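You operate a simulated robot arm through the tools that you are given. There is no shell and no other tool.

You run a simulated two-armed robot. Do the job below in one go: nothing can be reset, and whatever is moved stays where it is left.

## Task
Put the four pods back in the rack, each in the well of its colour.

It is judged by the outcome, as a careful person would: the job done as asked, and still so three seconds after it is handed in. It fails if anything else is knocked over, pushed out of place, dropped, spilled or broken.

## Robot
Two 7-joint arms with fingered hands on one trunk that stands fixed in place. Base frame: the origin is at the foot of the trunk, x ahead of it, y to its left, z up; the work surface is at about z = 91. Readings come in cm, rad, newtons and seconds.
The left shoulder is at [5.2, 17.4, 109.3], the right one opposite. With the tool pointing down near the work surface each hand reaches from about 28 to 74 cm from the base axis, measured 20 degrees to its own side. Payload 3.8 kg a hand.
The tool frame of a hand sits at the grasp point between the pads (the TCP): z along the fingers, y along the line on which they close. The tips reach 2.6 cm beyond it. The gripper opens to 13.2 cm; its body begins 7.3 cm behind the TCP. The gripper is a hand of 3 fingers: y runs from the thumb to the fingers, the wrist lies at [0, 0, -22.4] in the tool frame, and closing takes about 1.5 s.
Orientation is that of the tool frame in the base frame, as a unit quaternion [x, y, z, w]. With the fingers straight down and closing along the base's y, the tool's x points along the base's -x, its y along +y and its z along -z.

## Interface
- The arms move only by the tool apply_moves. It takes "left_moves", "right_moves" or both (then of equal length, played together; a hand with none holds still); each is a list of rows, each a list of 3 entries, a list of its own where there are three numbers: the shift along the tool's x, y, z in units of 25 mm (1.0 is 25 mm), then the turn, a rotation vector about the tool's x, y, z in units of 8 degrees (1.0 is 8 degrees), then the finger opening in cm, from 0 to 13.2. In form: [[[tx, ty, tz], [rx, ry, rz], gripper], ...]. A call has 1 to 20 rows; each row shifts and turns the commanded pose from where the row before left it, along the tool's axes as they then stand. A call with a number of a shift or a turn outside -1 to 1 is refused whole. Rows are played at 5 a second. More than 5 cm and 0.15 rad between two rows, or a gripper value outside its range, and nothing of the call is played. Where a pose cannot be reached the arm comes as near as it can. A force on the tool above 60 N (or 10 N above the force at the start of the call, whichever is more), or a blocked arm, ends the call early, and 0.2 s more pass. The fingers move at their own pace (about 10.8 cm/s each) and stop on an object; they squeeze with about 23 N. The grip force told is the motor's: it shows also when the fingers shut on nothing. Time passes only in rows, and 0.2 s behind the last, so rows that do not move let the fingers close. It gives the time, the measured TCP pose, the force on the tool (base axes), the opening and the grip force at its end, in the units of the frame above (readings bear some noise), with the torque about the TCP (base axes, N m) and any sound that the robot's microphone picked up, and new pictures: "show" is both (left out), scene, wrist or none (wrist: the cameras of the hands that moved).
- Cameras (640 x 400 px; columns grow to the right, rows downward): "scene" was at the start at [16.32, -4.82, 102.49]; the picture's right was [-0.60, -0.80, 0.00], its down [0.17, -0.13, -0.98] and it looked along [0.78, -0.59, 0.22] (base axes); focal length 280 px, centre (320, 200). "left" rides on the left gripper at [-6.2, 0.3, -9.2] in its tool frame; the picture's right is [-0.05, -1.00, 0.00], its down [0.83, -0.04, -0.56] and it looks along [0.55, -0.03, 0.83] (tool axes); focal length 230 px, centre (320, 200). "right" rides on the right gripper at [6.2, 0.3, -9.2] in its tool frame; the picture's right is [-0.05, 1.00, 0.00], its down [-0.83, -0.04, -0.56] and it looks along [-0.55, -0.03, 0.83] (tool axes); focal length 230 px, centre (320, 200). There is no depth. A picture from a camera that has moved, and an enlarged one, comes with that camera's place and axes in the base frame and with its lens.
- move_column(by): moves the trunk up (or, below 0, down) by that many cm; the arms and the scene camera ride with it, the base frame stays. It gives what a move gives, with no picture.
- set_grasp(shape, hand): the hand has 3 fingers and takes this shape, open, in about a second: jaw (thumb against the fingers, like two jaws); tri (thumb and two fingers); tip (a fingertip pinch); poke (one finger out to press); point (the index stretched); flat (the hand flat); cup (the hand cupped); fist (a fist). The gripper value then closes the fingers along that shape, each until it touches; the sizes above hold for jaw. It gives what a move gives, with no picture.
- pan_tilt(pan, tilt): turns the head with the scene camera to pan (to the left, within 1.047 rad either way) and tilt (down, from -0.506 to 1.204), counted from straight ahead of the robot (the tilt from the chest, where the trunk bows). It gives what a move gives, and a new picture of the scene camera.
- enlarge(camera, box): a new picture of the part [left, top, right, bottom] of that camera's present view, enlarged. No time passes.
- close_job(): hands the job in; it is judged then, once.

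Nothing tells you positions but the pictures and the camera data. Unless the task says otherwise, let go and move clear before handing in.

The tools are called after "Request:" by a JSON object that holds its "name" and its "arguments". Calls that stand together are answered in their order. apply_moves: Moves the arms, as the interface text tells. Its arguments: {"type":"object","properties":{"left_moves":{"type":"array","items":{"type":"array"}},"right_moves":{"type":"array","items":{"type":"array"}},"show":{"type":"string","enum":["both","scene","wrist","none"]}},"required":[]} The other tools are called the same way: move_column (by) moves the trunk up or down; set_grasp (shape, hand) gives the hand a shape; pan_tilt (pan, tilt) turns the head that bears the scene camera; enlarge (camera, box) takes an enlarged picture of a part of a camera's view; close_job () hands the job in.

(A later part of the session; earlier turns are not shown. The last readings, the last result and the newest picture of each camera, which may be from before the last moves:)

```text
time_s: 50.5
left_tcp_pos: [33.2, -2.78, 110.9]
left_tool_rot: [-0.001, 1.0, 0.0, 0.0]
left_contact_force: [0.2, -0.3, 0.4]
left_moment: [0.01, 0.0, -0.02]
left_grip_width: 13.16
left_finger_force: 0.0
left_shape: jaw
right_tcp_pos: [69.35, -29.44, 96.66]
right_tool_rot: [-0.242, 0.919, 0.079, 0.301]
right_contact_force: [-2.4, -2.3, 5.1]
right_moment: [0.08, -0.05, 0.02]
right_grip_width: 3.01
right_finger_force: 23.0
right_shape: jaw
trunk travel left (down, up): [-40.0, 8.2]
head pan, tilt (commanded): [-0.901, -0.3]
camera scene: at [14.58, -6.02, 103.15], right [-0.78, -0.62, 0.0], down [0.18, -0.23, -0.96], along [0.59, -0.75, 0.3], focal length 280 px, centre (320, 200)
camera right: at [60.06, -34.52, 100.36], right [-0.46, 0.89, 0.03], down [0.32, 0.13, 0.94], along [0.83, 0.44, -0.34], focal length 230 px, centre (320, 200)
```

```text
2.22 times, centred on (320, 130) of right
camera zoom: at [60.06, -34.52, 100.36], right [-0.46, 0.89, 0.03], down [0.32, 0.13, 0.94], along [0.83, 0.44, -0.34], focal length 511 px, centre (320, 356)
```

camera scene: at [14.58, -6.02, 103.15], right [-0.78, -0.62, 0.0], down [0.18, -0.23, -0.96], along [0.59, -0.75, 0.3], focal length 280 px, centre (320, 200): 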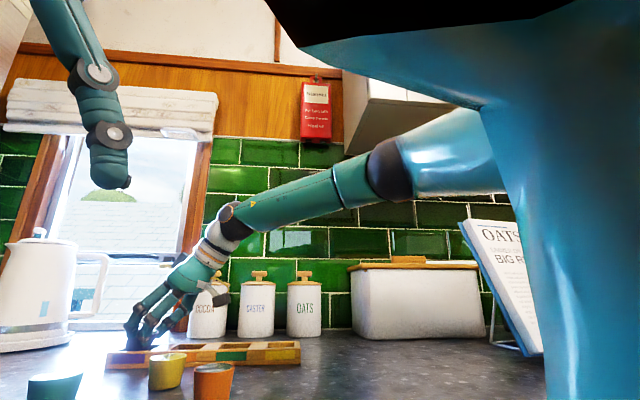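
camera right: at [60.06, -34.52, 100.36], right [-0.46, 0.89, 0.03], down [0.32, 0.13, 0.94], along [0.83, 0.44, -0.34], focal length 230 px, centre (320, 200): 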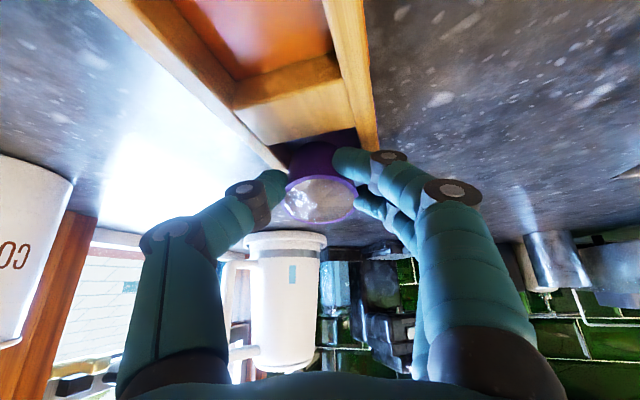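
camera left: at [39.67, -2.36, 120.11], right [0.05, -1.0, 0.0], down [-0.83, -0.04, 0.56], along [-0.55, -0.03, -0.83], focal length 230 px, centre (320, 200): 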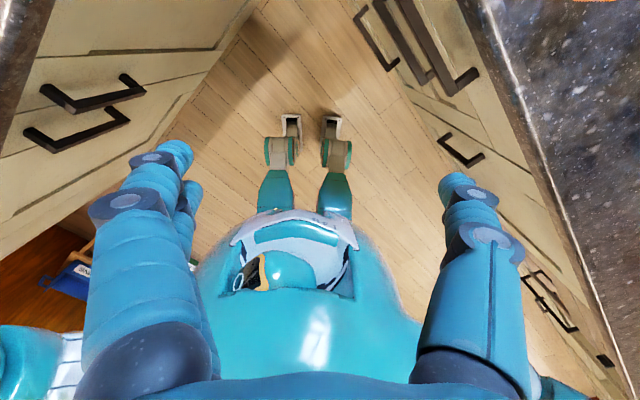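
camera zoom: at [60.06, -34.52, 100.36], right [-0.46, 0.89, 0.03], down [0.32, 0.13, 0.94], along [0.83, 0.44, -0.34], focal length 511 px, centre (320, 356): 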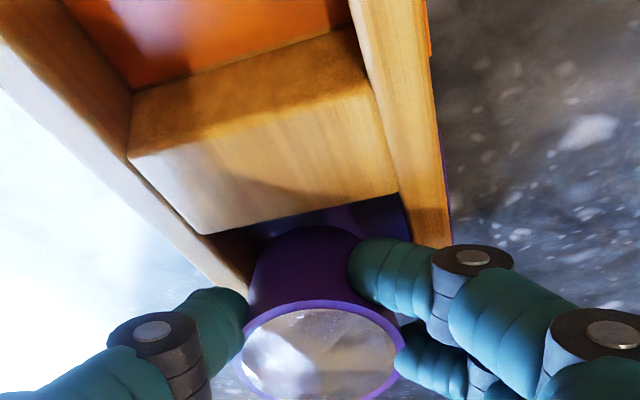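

Light contact of about 6 N shows, and the pod is inside the well. I'll ease up 1 mm and open the fingers slowly.

Request:
{"name": "apply_moves", "arguments": {"right_moves": [[[-0.024, 0, -0.032], [0, 0, 0], 3], [[0, 0, 0], [0, 0, 0], 3.4], [[0, 0, 0], [0, 0, 0], 3.8], [[0, 0, 0], [0, 0, 0], 4.3], [[0, 0, 0], [0, 0, 0], 4.8], [[0, 0, 0], [0, 0, 0], 5.4], [[0, 0, 0], [0, 0, 0], 6.0], [[0, 0, 0], [0, 0, 0], 6.0]], "show": "both"}}

Request:
{"name": "enlarge", "arguments": {"camera": "scene", "box": [90, 250, 290, 380]}}

Request:
{"name": "enlarge", "arguments": {"camera": "right", "box": [200, 40, 440, 220]}}

```text
time_s: 52.3
left_tcp_pos: [33.26, -2.83, 110.87]
left_tool_rot: [-0.001, 1.0, 0.0, 0.0]
left_contact_force: [0.4, 0.3, -0.6]
left_moment: [-0.01, -0.01, -0.01]
left_grip_width: 13.2
left_finger_force: 0.0
left_shape: jaw
right_tcp_pos: [69.36, -29.49, 96.58]
right_tool_rot: [-0.244, 0.919, 0.079, 0.299]
right_contact_force: [0.4, -0.2, -0.3]
right_moment: [0.01, 0.01, -0.02]
right_grip_width: 5.96
right_finger_force: 0.1
right_shape: jaw
trunk travel left (down, up): [-40.0, 8.2]
head pan, tilt (commanded): [-0.901, -0.3]
camera scene: at [14.63, -6.01, 103.13], right [-0.78, -0.62, 0.0], down [0.18, -0.23, -0.96], along [0.59, -0.75, 0.3], focal length 280 px, centre (320, 200)
camera right: at [60.1, -34.53, 100.37], right [-0.46, 0.89, 0.03], down [0.32, 0.13, 0.94], along [0.83, 0.44, -0.35], focal length 230 px, centre (320, 200)
```

scene: 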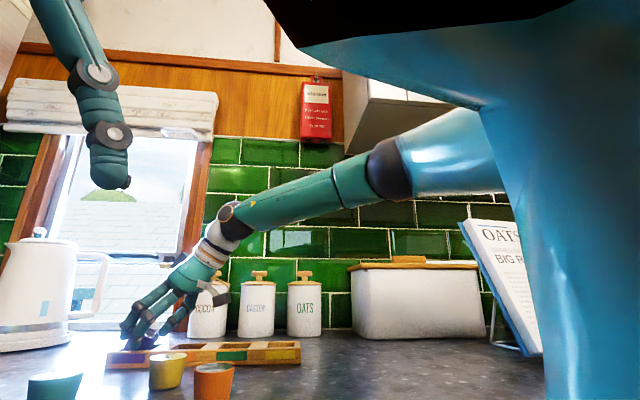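
right: 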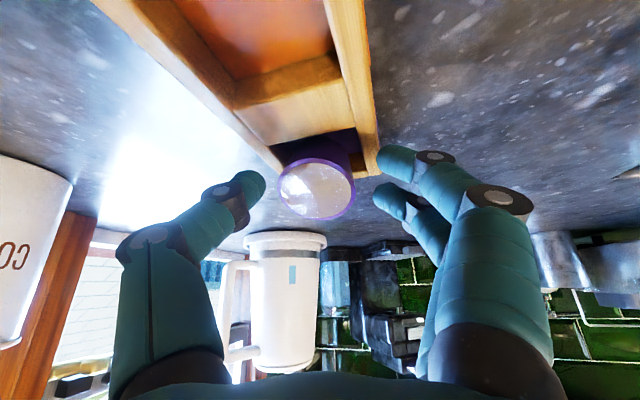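

```text
3.08 times, centred on (190, 315) of scene
camera zoom: at [14.63, -6.01, 103.13], right [-0.78, -0.62, 0.0], down [0.18, -0.23, -0.96], along [0.59, -0.75, 0.3], focal length 862 px, centre (720, -154)
```

zoom: 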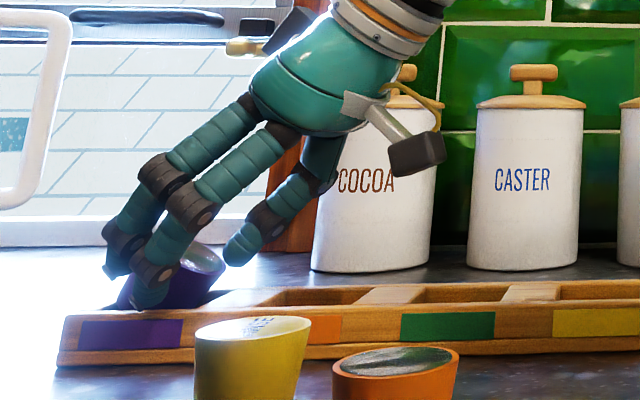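

```text
2.22 times, centred on (320, 130) of right
camera zoom: at [60.1, -34.53, 100.37], right [-0.46, 0.89, 0.03], down [0.32, 0.13, 0.94], along [0.83, 0.44, -0.35], focal length 511 px, centre (320, 356)
```

zoom: 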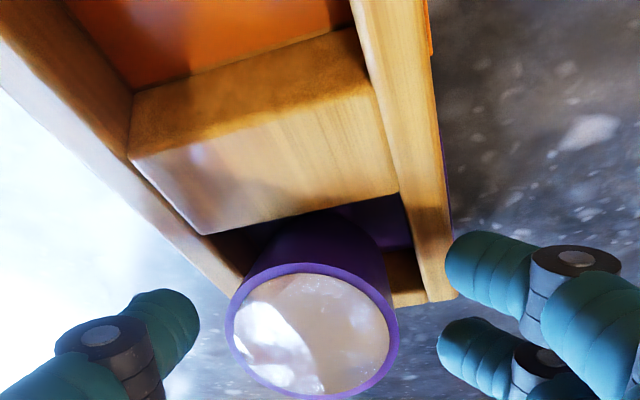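

After release the pod leans toward me, and its far bottom edge seems to be perched on the rack's end wall. I'll take closer looks before regripping.

Request:
{"name": "enlarge", "arguments": {"camera": "scene", "box": [95, 310, 195, 380]}}

Request:
{"name": "enlarge", "arguments": {"camera": "right", "box": [260, 120, 400, 240]}}

Request:
{"name": "pan_tilt", "arguments": {"pan": -0.5, "tilt": -0.1}}

Request:
{"name": "enlarge", "arguments": {"camera": "scene", "box": [150, 150, 350, 290]}}

```text
5.71 times, centred on (145, 345) of scene
camera zoom: at [14.63, -6.01, 103.13], right [-0.78, -0.62, 0.0], down [0.18, -0.23, -0.96], along [0.59, -0.75, 0.3], focal length 1601 px, centre (1320, -629)
```

zoom: 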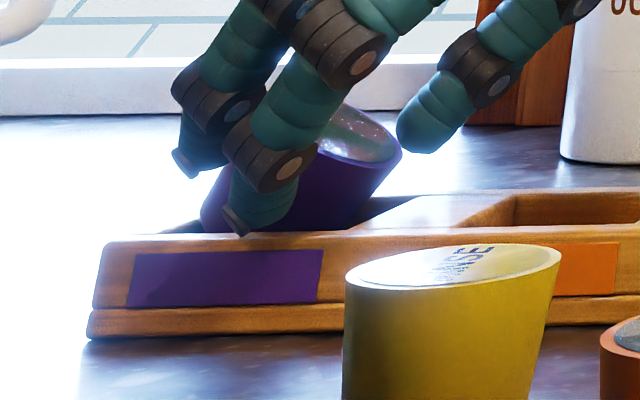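

```text
3.33 times, centred on (330, 180) of right
camera zoom: at [60.1, -34.53, 100.37], right [-0.46, 0.89, 0.03], down [0.32, 0.13, 0.94], along [0.83, 0.44, -0.35], focal length 767 px, centre (287, 267)
```

zoom: 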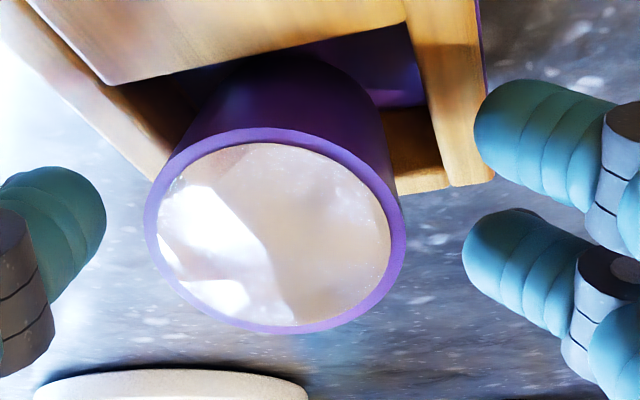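

```text
time_s: 53.2
left_tcp_pos: [33.23, -2.87, 110.91]
left_tool_rot: [-0.001, 1.0, 0.0, 0.0]
left_contact_force: [-0.4, 0.4, 0.9]
left_moment: [0.0, -0.02, 0.01]
left_grip_width: 13.16
left_finger_force: 0.0
left_shape: jaw
right_tcp_pos: [69.34, -29.51, 96.62]
right_tool_rot: [-0.244, 0.919, 0.079, 0.3]
right_contact_force: [-0.7, -0.4, -0.2]
right_moment: [0.01, -0.04, 0.02]
right_grip_width: 5.93
right_finger_force: 0.0
right_shape: jaw
trunk travel left (down, up): [-40.0, 8.2]
head pan, tilt (commanded): [-0.499, -0.099]
camera scene: at [17.39, -4.03, 101.47], right [-0.48, -0.88, 0.0], down [0.09, -0.05, -0.99], along [0.87, -0.48, 0.1], focal length 280 px, centre (320, 200)
```

scene: 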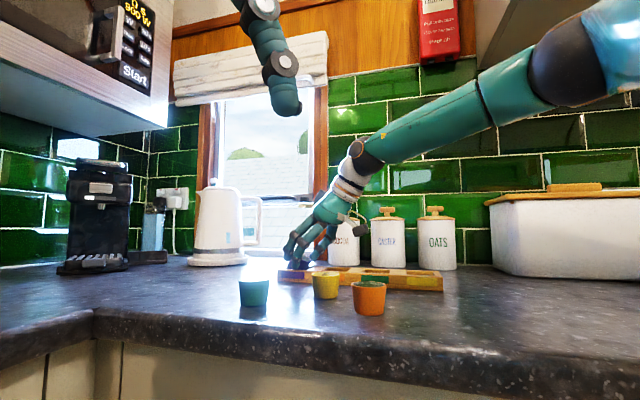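

```text
2.86 times, centred on (250, 220) of scene
camera zoom: at [17.39, -4.03, 101.47], right [-0.48, -0.88, 0.0], down [0.09, -0.05, -0.99], along [0.87, -0.48, 0.1], focal length 800 px, centre (520, 143)
```

zoom: 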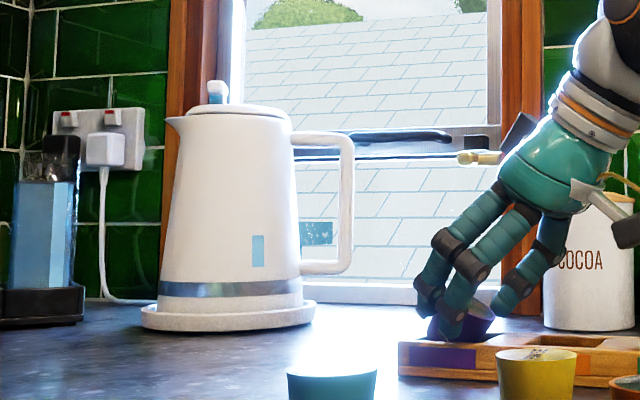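

The far bottom edge is indeed caught on the rack's end wall, about 7 mm too far out. The fingers still surround the pod, so I'll regrip it, lift it a few millimetres, and shift it back toward the well centre.

Request:
{"name": "apply_moves", "arguments": {"right_moves": [[[0, 0, 0], [0, 0, 0], 5], [[0, 0, 0], [0, 0, 0], 4], [[0, 0, 0], [0, 0, 0], 3], [[0, 0, 0], [0, 0, 0], 2.5], [[0, 0, 0], [0, 0, 0], 2.5], [[0, 0, 0], [0, 0, 0], 2.5], [[0, 0, 0], [0, 0, 0], 2.5]], "show": "wrist"}}

Request:
{"name": "enlarge", "arguments": {"camera": "right", "box": [260, 120, 400, 240]}}

Request:
{"name": "enlarge", "arguments": {"camera": "scene", "box": [260, 200, 360, 300]}}

```text
time_s: 54.8
left_tcp_pos: [33.21, -2.82, 110.97]
left_tool_rot: [0.0, 1.0, 0.001, 0.0]
left_contact_force: [-0.6, 0.3, 1.5]
left_moment: [-0.03, -0.04, 0.01]
left_grip_width: 13.2
left_finger_force: 0.0
left_shape: jaw
right_tcp_pos: [69.31, -29.53, 96.63]
right_tool_rot: [-0.244, 0.919, 0.079, 0.299]
right_contact_force: [-0.1, -0.1, -0.6]
right_moment: [-0.01, 0.0, -0.07]
right_grip_width: 3.26
right_finger_force: 22.2
right_shape: jaw
trunk travel left (down, up): [-40.0, 8.2]
head pan, tilt (commanded): [-0.499, -0.099]
camera right: at [60.1, -34.52, 100.36], right [-0.46, 0.89, 0.03], down [0.32, 0.13, 0.94], along [0.83, 0.44, -0.35], focal length 230 px, centre (320, 200)
```

right: 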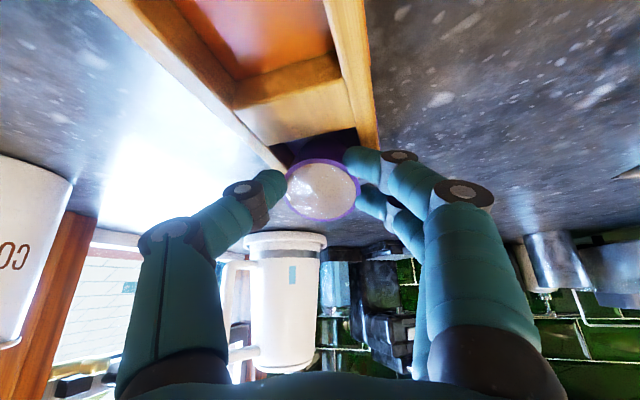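

```text
3.33 times, centred on (330, 180) of right
camera zoom: at [60.1, -34.52, 100.36], right [-0.46, 0.89, 0.03], down [0.32, 0.13, 0.94], along [0.83, 0.44, -0.35], focal length 767 px, centre (287, 267)
```

zoom: 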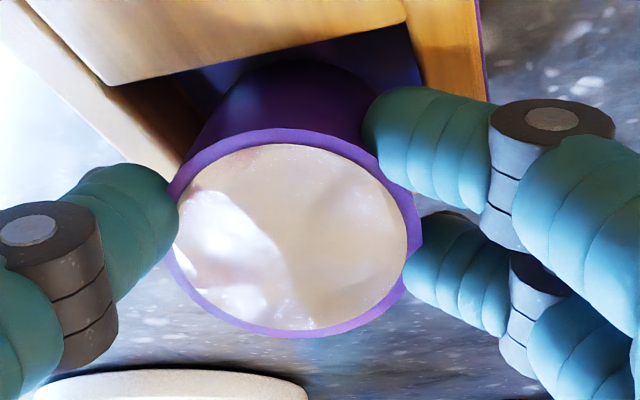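

```text
4.00 times, centred on (310, 250) of scene
camera zoom: at [17.4, -4.02, 101.47], right [-0.48, -0.88, 0.0], down [0.09, -0.05, -1.0], along [0.87, -0.48, 0.1], focal length 1121 px, centre (360, 0)
```

zoom: 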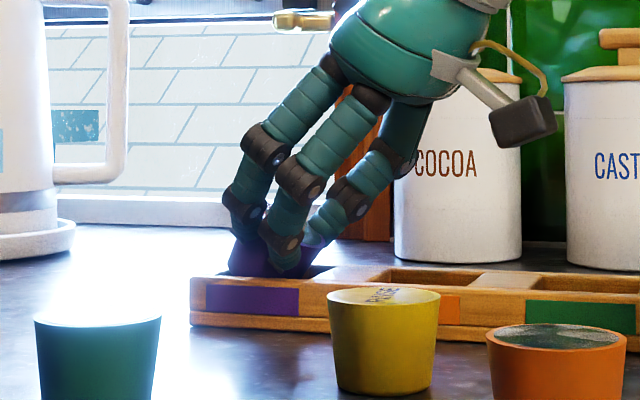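

The pod is regripped. I'll lift 4 mm, shift back about 8 mm, and lower again while watching the force.

Request:
{"name": "apply_moves", "arguments": {"right_moves": [[[-0.094, 0, -0.129], [0, 0, 0], 2.5], [[0.126, 0.04, -0.092], [0, 0, 0], 2.5], [[0.126, 0.04, -0.092], [0, 0, 0], 2.5], [[0.06, 0, 0.08], [0, 0, 0], 2.5], [[0, 0, 0], [0, 0, 0], 2.5]], "show": "wrist"}}

Request:
{"name": "enlarge", "arguments": {"camera": "right", "box": [260, 120, 400, 240]}}

Request:
{"name": "enlarge", "arguments": {"camera": "scene", "box": [260, 200, 360, 300]}}

```text
time_s: 56.0
left_tcp_pos: [33.18, -2.85, 110.84]
left_tool_rot: [0.0, 1.0, 0.0, 0.001]
left_contact_force: [0.1, 0.3, -1.2]
left_moment: [0.02, -0.04, -0.01]
left_grip_width: 13.17
left_finger_force: 0.0
left_shape: jaw
right_tcp_pos: [68.56, -29.79, 96.71]
right_tool_rot: [-0.244, 0.919, 0.08, 0.3]
right_contact_force: [-0.2, 0.2, 0.7]
right_moment: [-0.02, 0.01, -0.01]
right_grip_width: 3.28
right_finger_force: 22.8
right_shape: jaw
trunk travel left (down, up): [-40.0, 8.2]
head pan, tilt (commanded): [-0.499, -0.099]
camera right: at [59.29, -34.72, 100.51], right [-0.46, 0.89, 0.03], down [0.32, 0.13, 0.94], along [0.83, 0.44, -0.35], focal length 230 px, centre (320, 200)
```

right: 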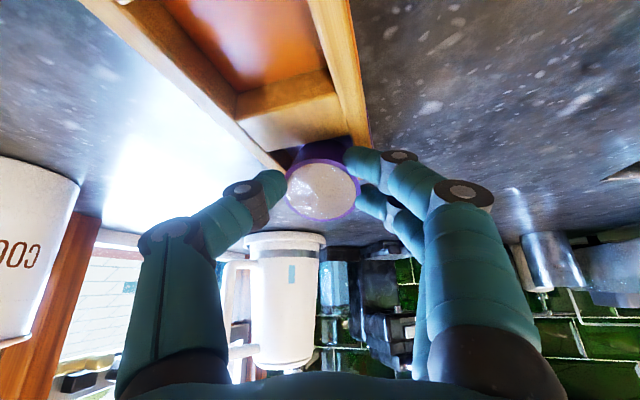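

```text
3.33 times, centred on (330, 180) of right
camera zoom: at [59.29, -34.72, 100.51], right [-0.46, 0.89, 0.03], down [0.32, 0.13, 0.94], along [0.83, 0.44, -0.35], focal length 767 px, centre (287, 267)
```

zoom: 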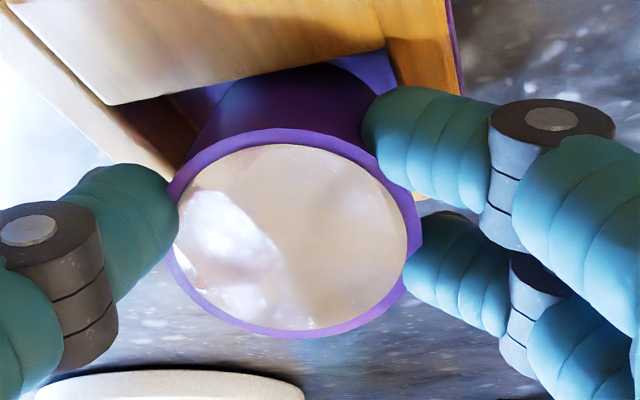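

```text
4.00 times, centred on (310, 250) of scene
camera zoom: at [17.39, -4.03, 101.47], right [-0.48, -0.88, 0.0], down [0.09, -0.05, -1.0], along [0.87, -0.48, 0.1], focal length 1121 px, centre (360, 0)
```

zoom: 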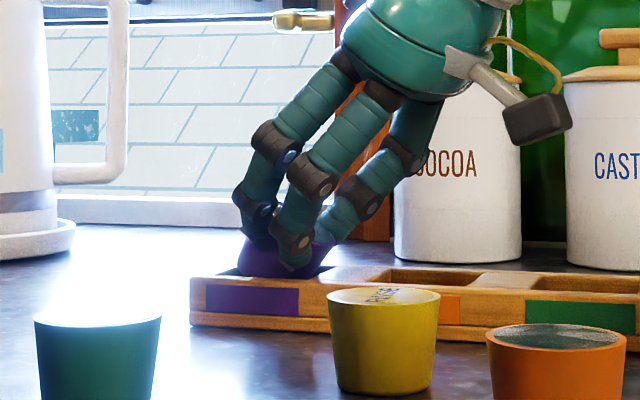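

The pod is now clear of the end wall and centred in the well, with no contact load. I'll lower slightly and open the fingers.

Request:
{"name": "apply_moves", "arguments": {"right_moves": [[[0.035, 0, 0.048], [0, 0, 0], 2.5], [[0, 0, 0], [0, 0, 0], 3.4], [[0, 0, 0], [0, 0, 0], 3.8], [[0, 0, 0], [0, 0, 0], 4.3], [[0, 0, 0], [0, 0, 0], 4.8], [[0, 0, 0], [0, 0, 0], 5.4], [[0, 0, 0], [0, 0, 0], 6.0], [[0, 0, 0], [0, 0, 0], 6.4], [[0, 0, 0], [0, 0, 0], 6.4]], "show": "wrist"}}

Request:
{"name": "enlarge", "arguments": {"camera": "right", "box": [260, 120, 400, 240]}}

Request:
{"name": "enlarge", "arguments": {"camera": "scene", "box": [260, 200, 360, 300]}}

```text
time_s: 58.0
left_tcp_pos: [33.28, -2.79, 110.93]
left_tool_rot: [-0.001, 1.0, 0.0, 0.0]
left_contact_force: [-0.6, 0.0, 0.3]
left_moment: [0.02, 0.03, 0.0]
left_grip_width: 13.21
left_finger_force: 0.1
left_shape: jaw
right_tcp_pos: [68.5, -29.69, 96.59]
right_tool_rot: [-0.243, 0.919, 0.079, 0.3]
right_contact_force: [-0.3, -0.1, 0.0]
right_moment: [-0.02, -0.03, -0.01]
right_grip_width: 6.33
right_finger_force: 0.0
right_shape: jaw
trunk travel left (down, up): [-40.0, 8.2]
head pan, tilt (commanded): [-0.499, -0.099]
camera right: at [59.25, -34.71, 100.4], right [-0.46, 0.89, 0.03], down [0.32, 0.13, 0.94], along [0.83, 0.44, -0.35], focal length 230 px, centre (320, 200)
```

right: 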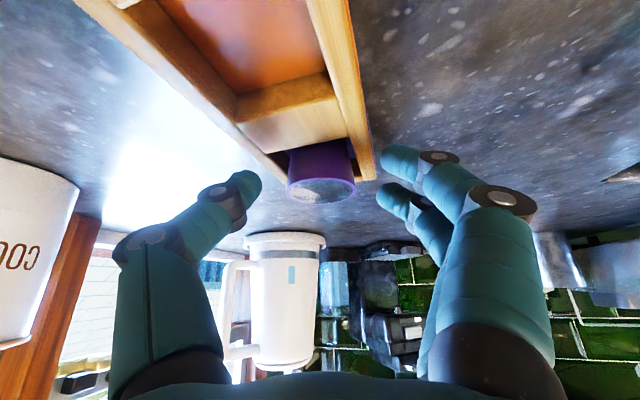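

```text
3.33 times, centred on (330, 180) of right
camera zoom: at [59.25, -34.71, 100.4], right [-0.46, 0.89, 0.03], down [0.32, 0.13, 0.94], along [0.83, 0.44, -0.35], focal length 767 px, centre (287, 267)
```

zoom: 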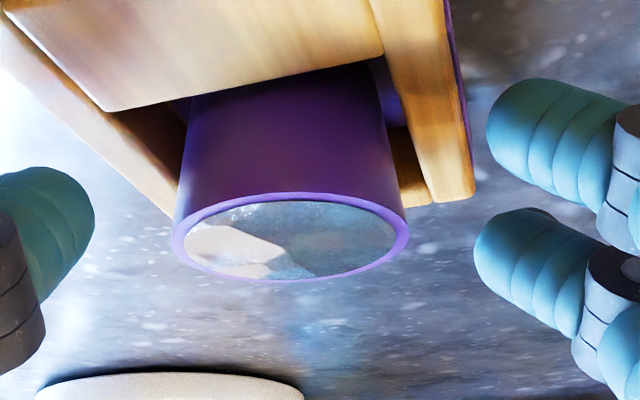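

```text
4.00 times, centred on (310, 250) of scene
camera zoom: at [17.4, -4.02, 101.47], right [-0.48, -0.88, 0.0], down [0.09, -0.05, -1.0], along [0.87, -0.48, 0.1], focal length 1121 px, centre (360, 0)
```

zoom: 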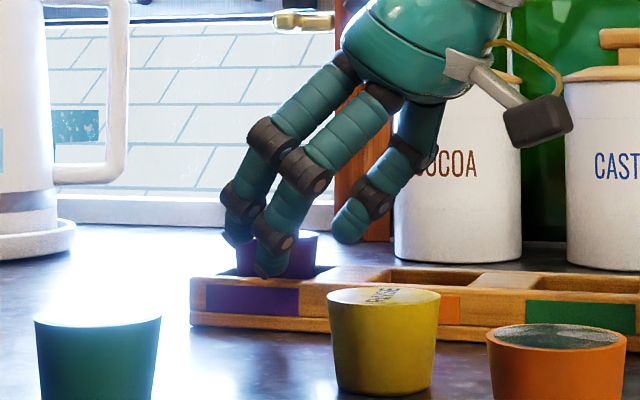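

The purple pod now sits level in its well. I'll back out along the fingers' axis, return the tilt to 22°, and move over the orange pod.

Request:
{"name": "apply_moves", "arguments": {"right_moves": [[[0, 0, -0.4], [0, 0, 0], 6.4], [[0, 0, -0.8], [0, 0, 0], 6.4], [[0, 0, -0.8], [0, 0, 0], 6.4], [[0, 0, -0.8], [0, 0, 0], 6.4], [[0, 0, -0.4], [0, 0, 0], 7], [[0, 0, 0], [0, 0.88, 0], 8], [[0, 0, 0], [0, 0.88, 0], 8], [[0, 0, 0], [0, 0, 0], 8]], "show": "both"}}

Request:
{"name": "enlarge", "arguments": {"camera": "right", "box": [220, 40, 460, 220]}}

```text
time_s: 59.8
left_tcp_pos: [33.25, -2.77, 110.76]
left_tool_rot: [-0.001, 1.0, -0.001, 0.0]
left_contact_force: [-0.5, -0.2, -0.3]
left_moment: [0.0, 0.0, -0.03]
left_grip_width: 13.19
left_finger_force: 0.0
left_shape: jaw
right_tcp_pos: [64.37, -32.15, 103.17]
right_tool_rot: [-0.25, 0.949, 0.048, 0.184]
right_contact_force: [0.2, 0.1, -1.7]
right_moment: [-0.04, 0.02, -0.03]
right_grip_width: 7.98
right_finger_force: 0.1
right_shape: jaw
trunk travel left (down, up): [-40.0, 8.2]
head pan, tilt (commanded): [-0.499, -0.099]
camera scene: at [17.36, -3.98, 101.48], right [-0.48, -0.88, 0.0], down [0.09, -0.05, -0.99], along [0.87, -0.48, 0.1], focal length 280 px, centre (320, 200)
camera right: at [56.27, -36.54, 109.35], right [-0.45, 0.89, 0.02], down [0.51, 0.24, 0.83], along [0.73, 0.38, -0.56], focal length 230 px, centre (320, 200)
```

scene: 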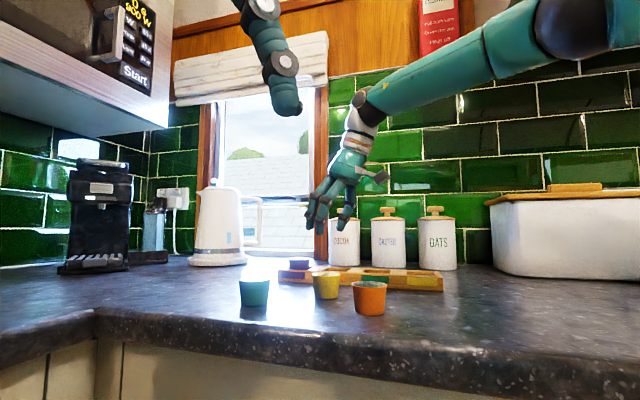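
right: 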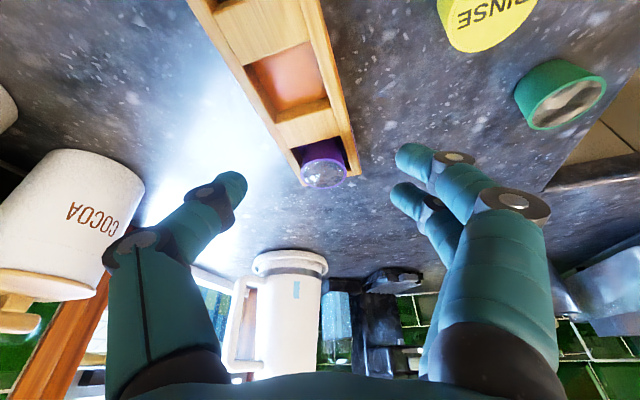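

```text
2.22 times, centred on (340, 130) of right
camera zoom: at [56.27, -36.54, 109.35], right [-0.45, 0.89, 0.02], down [0.51, 0.24, 0.83], along [0.73, 0.38, -0.56], focal length 511 px, centre (276, 356)
```

zoom: 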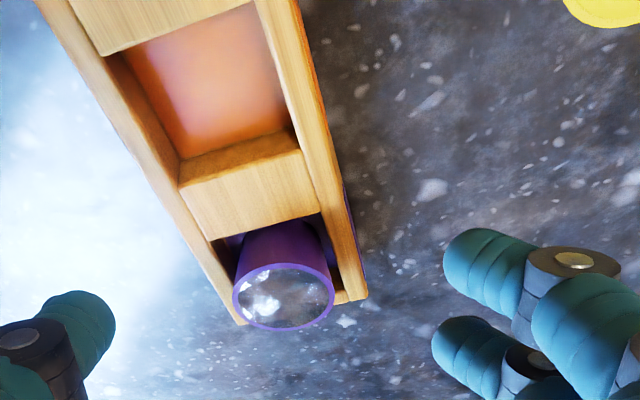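

The purple pod is seated and the rack hasn't moved. Next I'll move over the orange pod near (45.9,-27.2), keeping this 22° tilt.

Request:
{"name": "apply_moves", "arguments": {"right_moves": [[[0.624, 0.59, -0.18], [0, 0, 0], 8], [[0.624, 0.59, -0.18], [0, 0, 0], 8], [[0.624, 0.59, -0.18], [0, 0, 0], 8], [[0.624, 0.59, -0.18], [0, 0, 0], 8], [[0.624, 0.59, -0.18], [0, 0, 0], 8], [[0.624, 0.59, -0.18], [0, 0, 0], 8], [[0.624, 0.59, -0.18], [0, 0, 0], 8], [[0.624, 0.59, -0.18], [0, 0, 0], 8], [[0.624, 0.59, -0.18], [0, 0, 0], 8], [[0, 0, 0], [0, 0, 0], 8]], "show": "both"}}

Request:
{"name": "enlarge", "arguments": {"camera": "right", "box": [220, 40, 460, 220]}}

```text
time_s: 62.0
left_tcp_pos: [33.28, -2.78, 110.93]
left_tool_rot: [-0.002, 1.0, 0.001, 0.0]
left_contact_force: [-0.6, 0.0, -0.3]
left_moment: [-0.01, -0.02, -0.02]
left_grip_width: 13.21
left_finger_force: 0.0
left_shape: jaw
right_tcp_pos: [45.24, -27.68, 101.42]
right_tool_rot: [-0.25, 0.949, 0.049, 0.185]
right_contact_force: [-0.9, -0.1, 0.3]
right_moment: [-0.04, 0.01, -0.02]
right_grip_width: 7.93
right_finger_force: 0.0
right_shape: jaw
trunk travel left (down, up): [-40.0, 8.2]
head pan, tilt (commanded): [-0.499, -0.099]
camera scene: at [17.41, -4.03, 101.46], right [-0.48, -0.88, 0.0], down [0.09, -0.05, -1.0], along [0.87, -0.48, 0.1], focal length 280 px, centre (320, 200)
camera right: at [37.11, -32.11, 107.65], right [-0.45, 0.89, 0.02], down [0.51, 0.24, 0.83], along [0.73, 0.38, -0.56], focal length 230 px, centre (320, 200)
```

scene: 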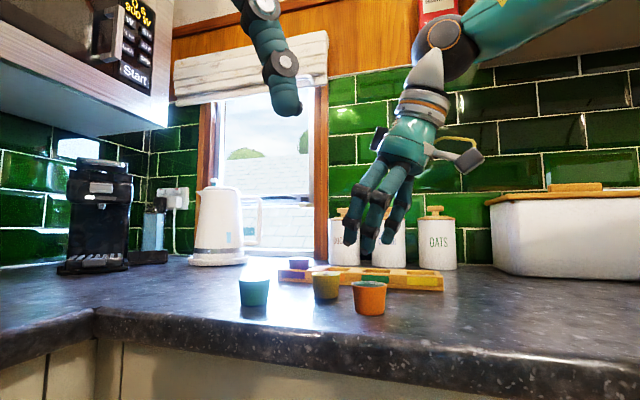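
right: 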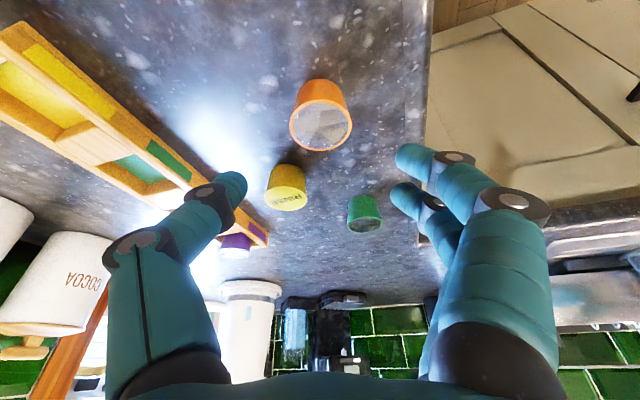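

```text
2.22 times, centred on (340, 130) of right
camera zoom: at [37.11, -32.11, 107.65], right [-0.45, 0.89, 0.02], down [0.51, 0.24, 0.83], along [0.73, 0.38, -0.56], focal length 511 px, centre (276, 356)
```

zoom: 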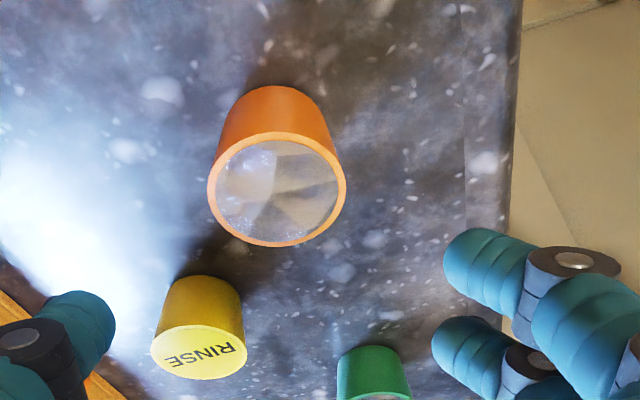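

The orange pod is well centred under the hand. I'll descend 5.9 cm to grasp height.

Request:
{"name": "apply_moves", "arguments": {"right_moves": [[[0.2145, 0.007, 0.552], [0, 0, 0], 8], [[0.2145, 0.007, 0.552], [0, 0, 0], 8], [[0.2145, 0.007, 0.552], [0, 0, 0], 8], [[0.2145, 0.007, 0.552], [0, 0, 0], 8], [[0, 0, 0], [0, 0, 0], 8]], "show": "both"}}

Request:
{"name": "enlarge", "arguments": {"camera": "right", "box": [220, 80, 460, 260]}}

Request:
{"name": "enlarge", "arguments": {"camera": "scene", "box": [310, 180, 450, 330]}}

```text
time_s: 63.2
left_tcp_pos: [33.16, -2.83, 110.86]
left_tool_rot: [-0.001, 1.0, 0.001, -0.001]
left_contact_force: [-0.5, 0.2, -0.1]
left_moment: [0.01, -0.01, 0.02]
left_grip_width: 13.18
left_finger_force: 0.0
left_shape: jaw
right_tcp_pos: [45.34, -27.41, 95.71]
right_tool_rot: [-0.252, 0.949, 0.049, 0.184]
right_contact_force: [-0.1, -0.5, -0.5]
right_moment: [0.0, 0.0, -0.04]
right_grip_width: 7.94
right_finger_force: 0.0
right_shape: jaw
trunk travel left (down, up): [-40.0, 8.2]
head pan, tilt (commanded): [-0.499, -0.099]
camera scene: at [17.39, -4.02, 101.47], right [-0.48, -0.88, 0.0], down [0.09, -0.05, -1.0], along [0.87, -0.48, 0.1], focal length 280 px, centre (320, 200)
camera right: at [37.2, -32.01, 101.86], right [-0.45, 0.89, 0.02], down [0.51, 0.24, 0.83], along [0.73, 0.38, -0.56], focal length 230 px, centre (320, 200)
```

scene: 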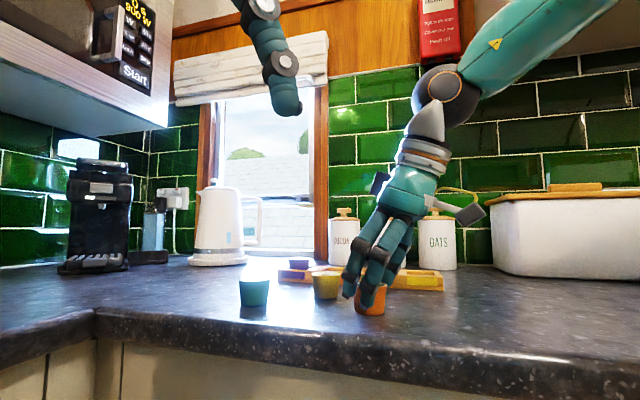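
right: 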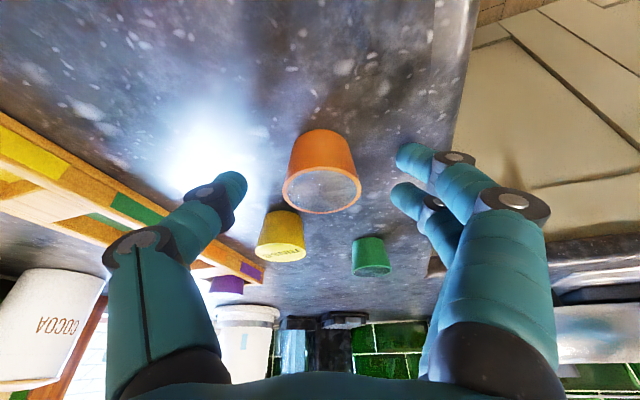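

```text
2.22 times, centred on (340, 170) of right
camera zoom: at [37.2, -32.01, 101.86], right [-0.45, 0.89, 0.02], down [0.51, 0.24, 0.83], along [0.73, 0.38, -0.56], focal length 511 px, centre (276, 267)
```

zoom: 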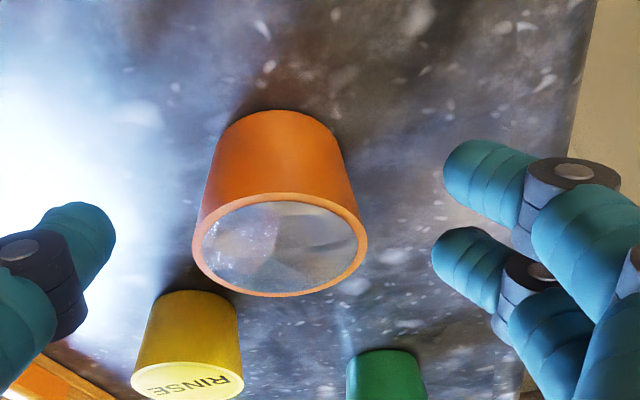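

```text
2.67 times, centred on (380, 255) of scene
camera zoom: at [17.39, -4.02, 101.47], right [-0.48, -0.88, 0.0], down [0.09, -0.05, -1.0], along [0.87, -0.48, 0.1], focal length 747 px, centre (160, 53)
```

zoom: 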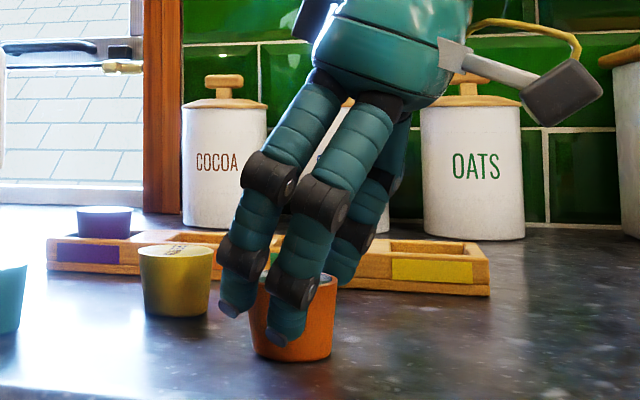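

The alignment is good. I'll lower 2 mm more and close on the orange pod.

Request:
{"name": "apply_moves", "arguments": {"right_moves": [[[0.03, 0.01, 0.074], [0, 0, 0], 7], [[0, 0, 0], [0, 0, 0], 6], [[0, 0, 0], [0, 0, 0], 5], [[0, 0, 0], [0, 0, 0], 4], [[0, 0, 0], [0, 0, 0], 3], [[0, 0, 0], [0, 0, 0], 2.5], [[0, 0, 0], [0, 0, 0], 2.5], [[0, 0, 0], [0, 0, 0], 2.5], [[0, 0, 0], [0, 0, 0], 2.5]], "show": "wrist"}}

Request:
{"name": "enlarge", "arguments": {"camera": "right", "box": [220, 80, 460, 260]}}

Request:
{"name": "enlarge", "arguments": {"camera": "scene", "box": [310, 180, 450, 330]}}

```text
time_s: 65.2
left_tcp_pos: [33.05, -2.77, 110.9]
left_tool_rot: [-0.001, 1.0, 0.0, 0.0]
left_contact_force: [0.5, 0.0, -0.2]
left_moment: [-0.02, 0.03, 0.0]
left_grip_width: 13.2
left_finger_force: 0.1
left_shape: jaw
right_tcp_pos: [45.24, -27.54, 95.47]
right_tool_rot: [-0.252, 0.949, 0.049, 0.185]
right_contact_force: [-0.7, -0.3, 0.2]
right_moment: [0.0, 0.01, 0.0]
right_grip_width: 3.24
right_finger_force: 22.9
right_shape: jaw
trunk travel left (down, up): [-40.0, 8.2]
head pan, tilt (commanded): [-0.499, -0.099]
camera right: at [37.15, -32.01, 101.66], right [-0.45, 0.89, 0.02], down [0.51, 0.24, 0.83], along [0.73, 0.38, -0.56], focal length 230 px, centre (320, 200)
```

right: 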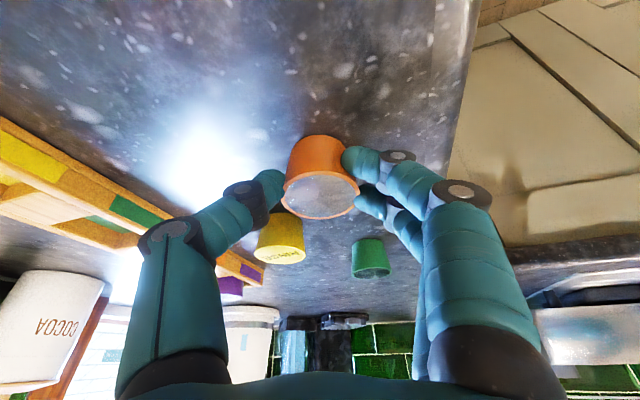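

```text
2.22 times, centred on (340, 170) of right
camera zoom: at [37.15, -32.01, 101.66], right [-0.45, 0.89, 0.02], down [0.51, 0.24, 0.83], along [0.73, 0.38, -0.56], focal length 511 px, centre (276, 267)
```

zoom: 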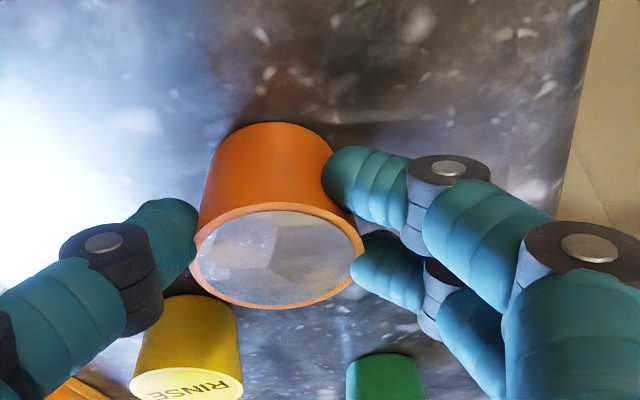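

```text
2.67 times, centred on (380, 255) of scene
camera zoom: at [17.4, -4.02, 101.47], right [-0.48, -0.88, 0.0], down [0.09, -0.05, -1.0], along [0.87, -0.48, 0.1], focal length 747 px, centre (160, 53)
```

zoom: 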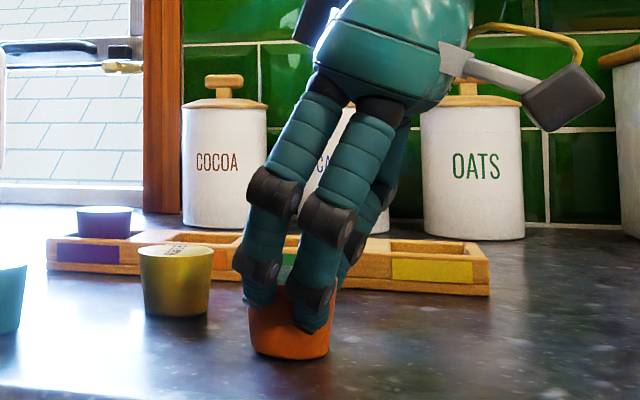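

The orange pod is gripped firmly and sits level. I'll lift it and carry it over the orange well.

Request:
{"name": "apply_moves", "arguments": {"right_moves": [[[-0.1, 0, -0.25], [0, 0, 0], 2.5], [[-0.2, 0, -0.5], [0, 0, 0], 2.5], [[-0.26, 0, -0.64], [0, 0, 0], 2.5], [[-0.26, 0, -0.65], [0, 0, 0], 2.5], [[-0.53, -0.69, 0.286], [0, 0, 0], 2.5], [[-0.53, -0.69, 0.286], [0, 0, 0], 2.5], [[-0.53, -0.69, 0.286], [0, 0, 0], 2.5], [[-0.53, -0.69, 0.286], [0, 0, 0], 2.5], [[-0.53, -0.69, 0.286], [0, 0, 0], 2.5], [[-0.53, -0.69, 0.286], [0, 0, 0], 2.5], [[-0.53, -0.69, 0.286], [0, 0, 0], 2.5], [[-0.53, -0.69, 0.286], [0, 0, 0], 2.5], [[-0.53, -0.69, 0.286], [0, 0, 0], 2.5], [[0, 0, 0], [0, 0, 0], 2.5]], "show": "both"}}

Request:
{"name": "enlarge", "arguments": {"camera": "right", "box": [200, 60, 440, 240]}}

Request:
{"name": "enlarge", "arguments": {"camera": "scene", "box": [260, 180, 460, 320]}}

```text
time_s: 68.2
left_tcp_pos: [33.3, -2.8, 110.81]
left_tool_rot: [-0.001, 1.0, 0.0, 0.0]
left_contact_force: [-0.6, -0.5, 0.6]
left_moment: [0.04, 0.0, 0.02]
left_grip_width: 13.2
left_finger_force: 0.0
left_shape: jaw
right_tcp_pos: [64.5, -34.39, 99.74]
right_tool_rot: [-0.251, 0.949, 0.049, 0.184]
right_contact_force: [-0.3, 0.3, -0.3]
right_moment: [-0.01, -0.02, 0.0]
right_grip_width: 3.19
right_finger_force: 22.9
right_shape: jaw
trunk travel left (down, up): [-40.0, 8.2]
head pan, tilt (commanded): [-0.499, -0.099]
camera scene: at [17.36, -4.0, 101.48], right [-0.48, -0.88, 0.0], down [0.09, -0.05, -0.99], along [0.87, -0.48, 0.1], focal length 280 px, centre (320, 200)
camera right: at [56.34, -38.78, 105.93], right [-0.45, 0.89, 0.02], down [0.51, 0.24, 0.83], along [0.73, 0.38, -0.56], focal length 230 px, centre (320, 200)
```

scene: 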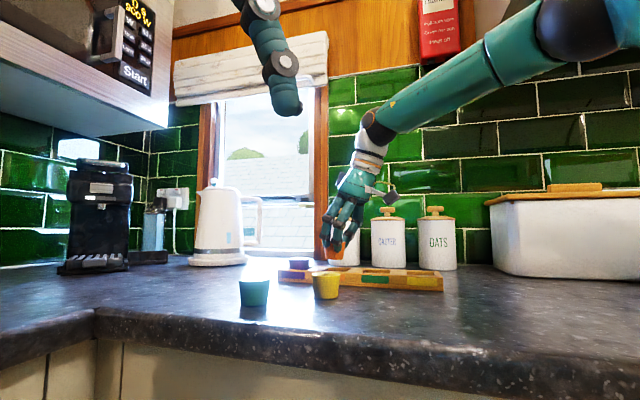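
right: 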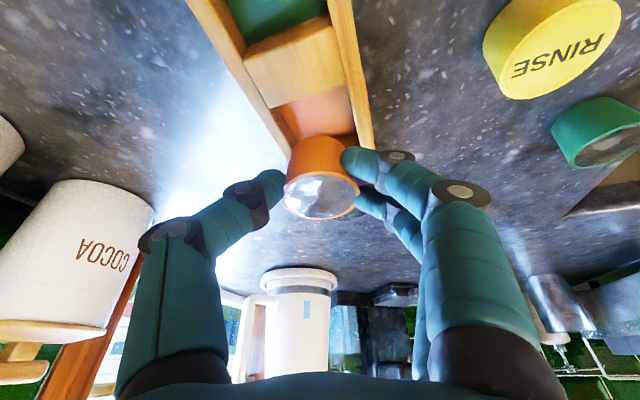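

```text
2.22 times, centred on (320, 150) of right
camera zoom: at [56.34, -38.78, 105.93], right [-0.45, 0.89, 0.02], down [0.51, 0.24, 0.83], along [0.73, 0.38, -0.56], focal length 511 px, centre (320, 311)
```

zoom: 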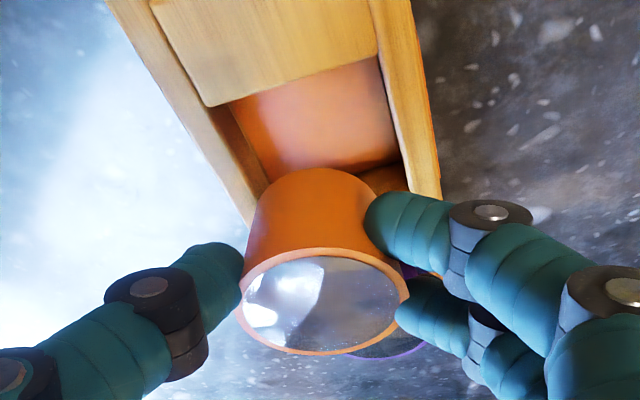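

```text
2.86 times, centred on (360, 250) of scene
camera zoom: at [17.36, -4.0, 101.48], right [-0.48, -0.88, 0.0], down [0.09, -0.05, -0.99], along [0.87, -0.48, 0.1], focal length 800 px, centre (206, 57)
```

zoom: 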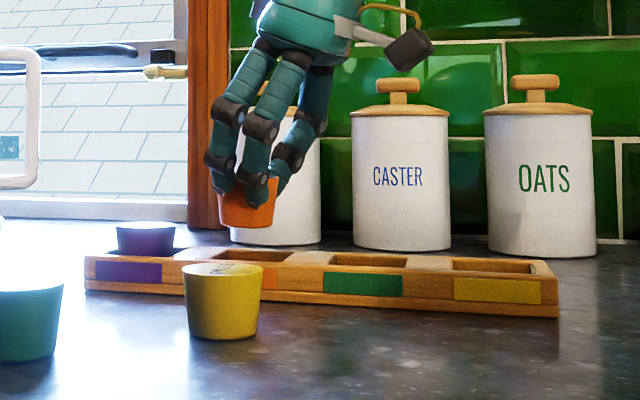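

The orange pod is level and centred over its well within about 2 mm. Lowering it in now.

Request:
{"name": "apply_moves", "arguments": {"right_moves": [[[0.096, -0.004, 0.255], [0, 0, 0], 2.5], [[0.096, -0.004, 0.255], [0, 0, 0], 2.5], [[0.096, -0.004, 0.255], [0, 0, 0], 2.5], [[0.096, -0.004, 0.255], [0, 0, 0], 2.5], [[0.096, -0.004, 0.255], [0, 0, 0], 2.5], [[0, 0, 0], [0, 0, 0], 2.5]], "show": "both"}}

Request:
{"name": "enlarge", "arguments": {"camera": "right", "box": [200, 60, 440, 240]}}

Request:
{"name": "enlarge", "arguments": {"camera": "scene", "box": [260, 180, 460, 320]}}

```text
time_s: 69.6
left_tcp_pos: [33.19, -2.86, 111.02]
left_tool_rot: [-0.001, 1.0, 0.0, 0.0]
left_contact_force: [0.2, -1.1, 0.2]
left_moment: [0.0, 0.0, -0.01]
left_grip_width: 13.18
left_finger_force: 0.1
left_shape: jaw
right_tcp_pos: [64.49, -34.45, 96.39]
right_tool_rot: [-0.251, 0.949, 0.049, 0.186]
right_contact_force: [-1.2, -3.6, 6.4]
right_moment: [0.09, -0.15, -0.01]
right_grip_width: 3.2
right_finger_force: 22.5
right_shape: jaw
trunk travel left (down, up): [-40.0, 8.2]
head pan, tilt (commanded): [-0.499, -0.099]
camera scene: at [17.33, -4.02, 101.48], right [-0.48, -0.88, 0.0], down [0.09, -0.05, -0.99], along [0.87, -0.48, 0.1], focal length 280 px, centre (320, 200)
camera right: at [56.44, -38.81, 102.43], right [-0.45, 0.89, 0.02], down [0.51, 0.24, 0.83], along [0.73, 0.38, -0.56], focal length 230 px, centre (320, 200)
```

scene: 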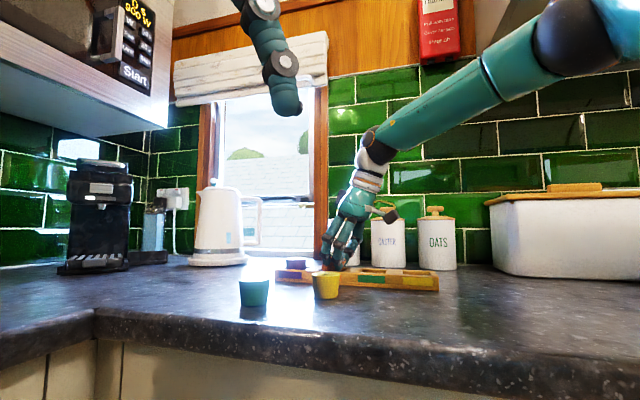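
right: 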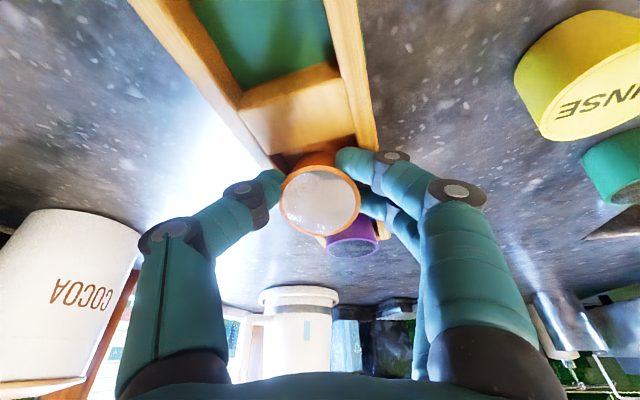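

```text
2.22 times, centred on (320, 150) of right
camera zoom: at [56.44, -38.81, 102.43], right [-0.45, 0.89, 0.02], down [0.51, 0.24, 0.83], along [0.73, 0.38, -0.56], focal length 511 px, centre (320, 311)
```

zoom: 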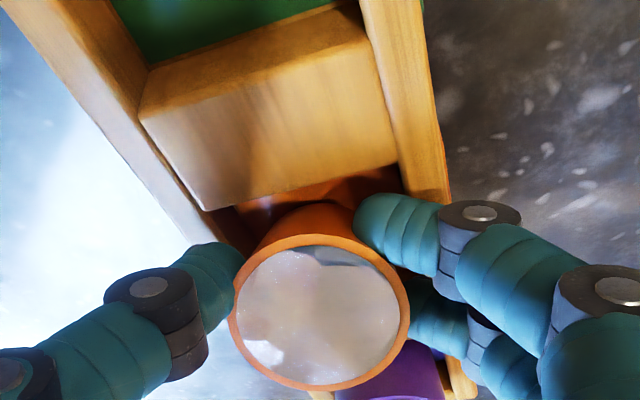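

```text
2.86 times, centred on (360, 250) of scene
camera zoom: at [17.33, -4.02, 101.48], right [-0.48, -0.88, 0.0], down [0.09, -0.05, -0.99], along [0.87, -0.48, 0.1], focal length 800 px, centre (206, 57)
```

zoom: 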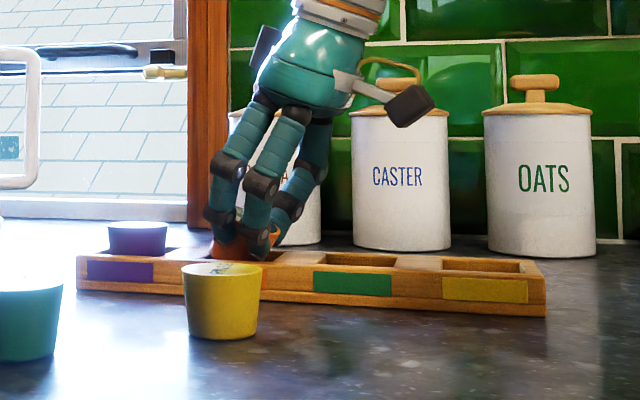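

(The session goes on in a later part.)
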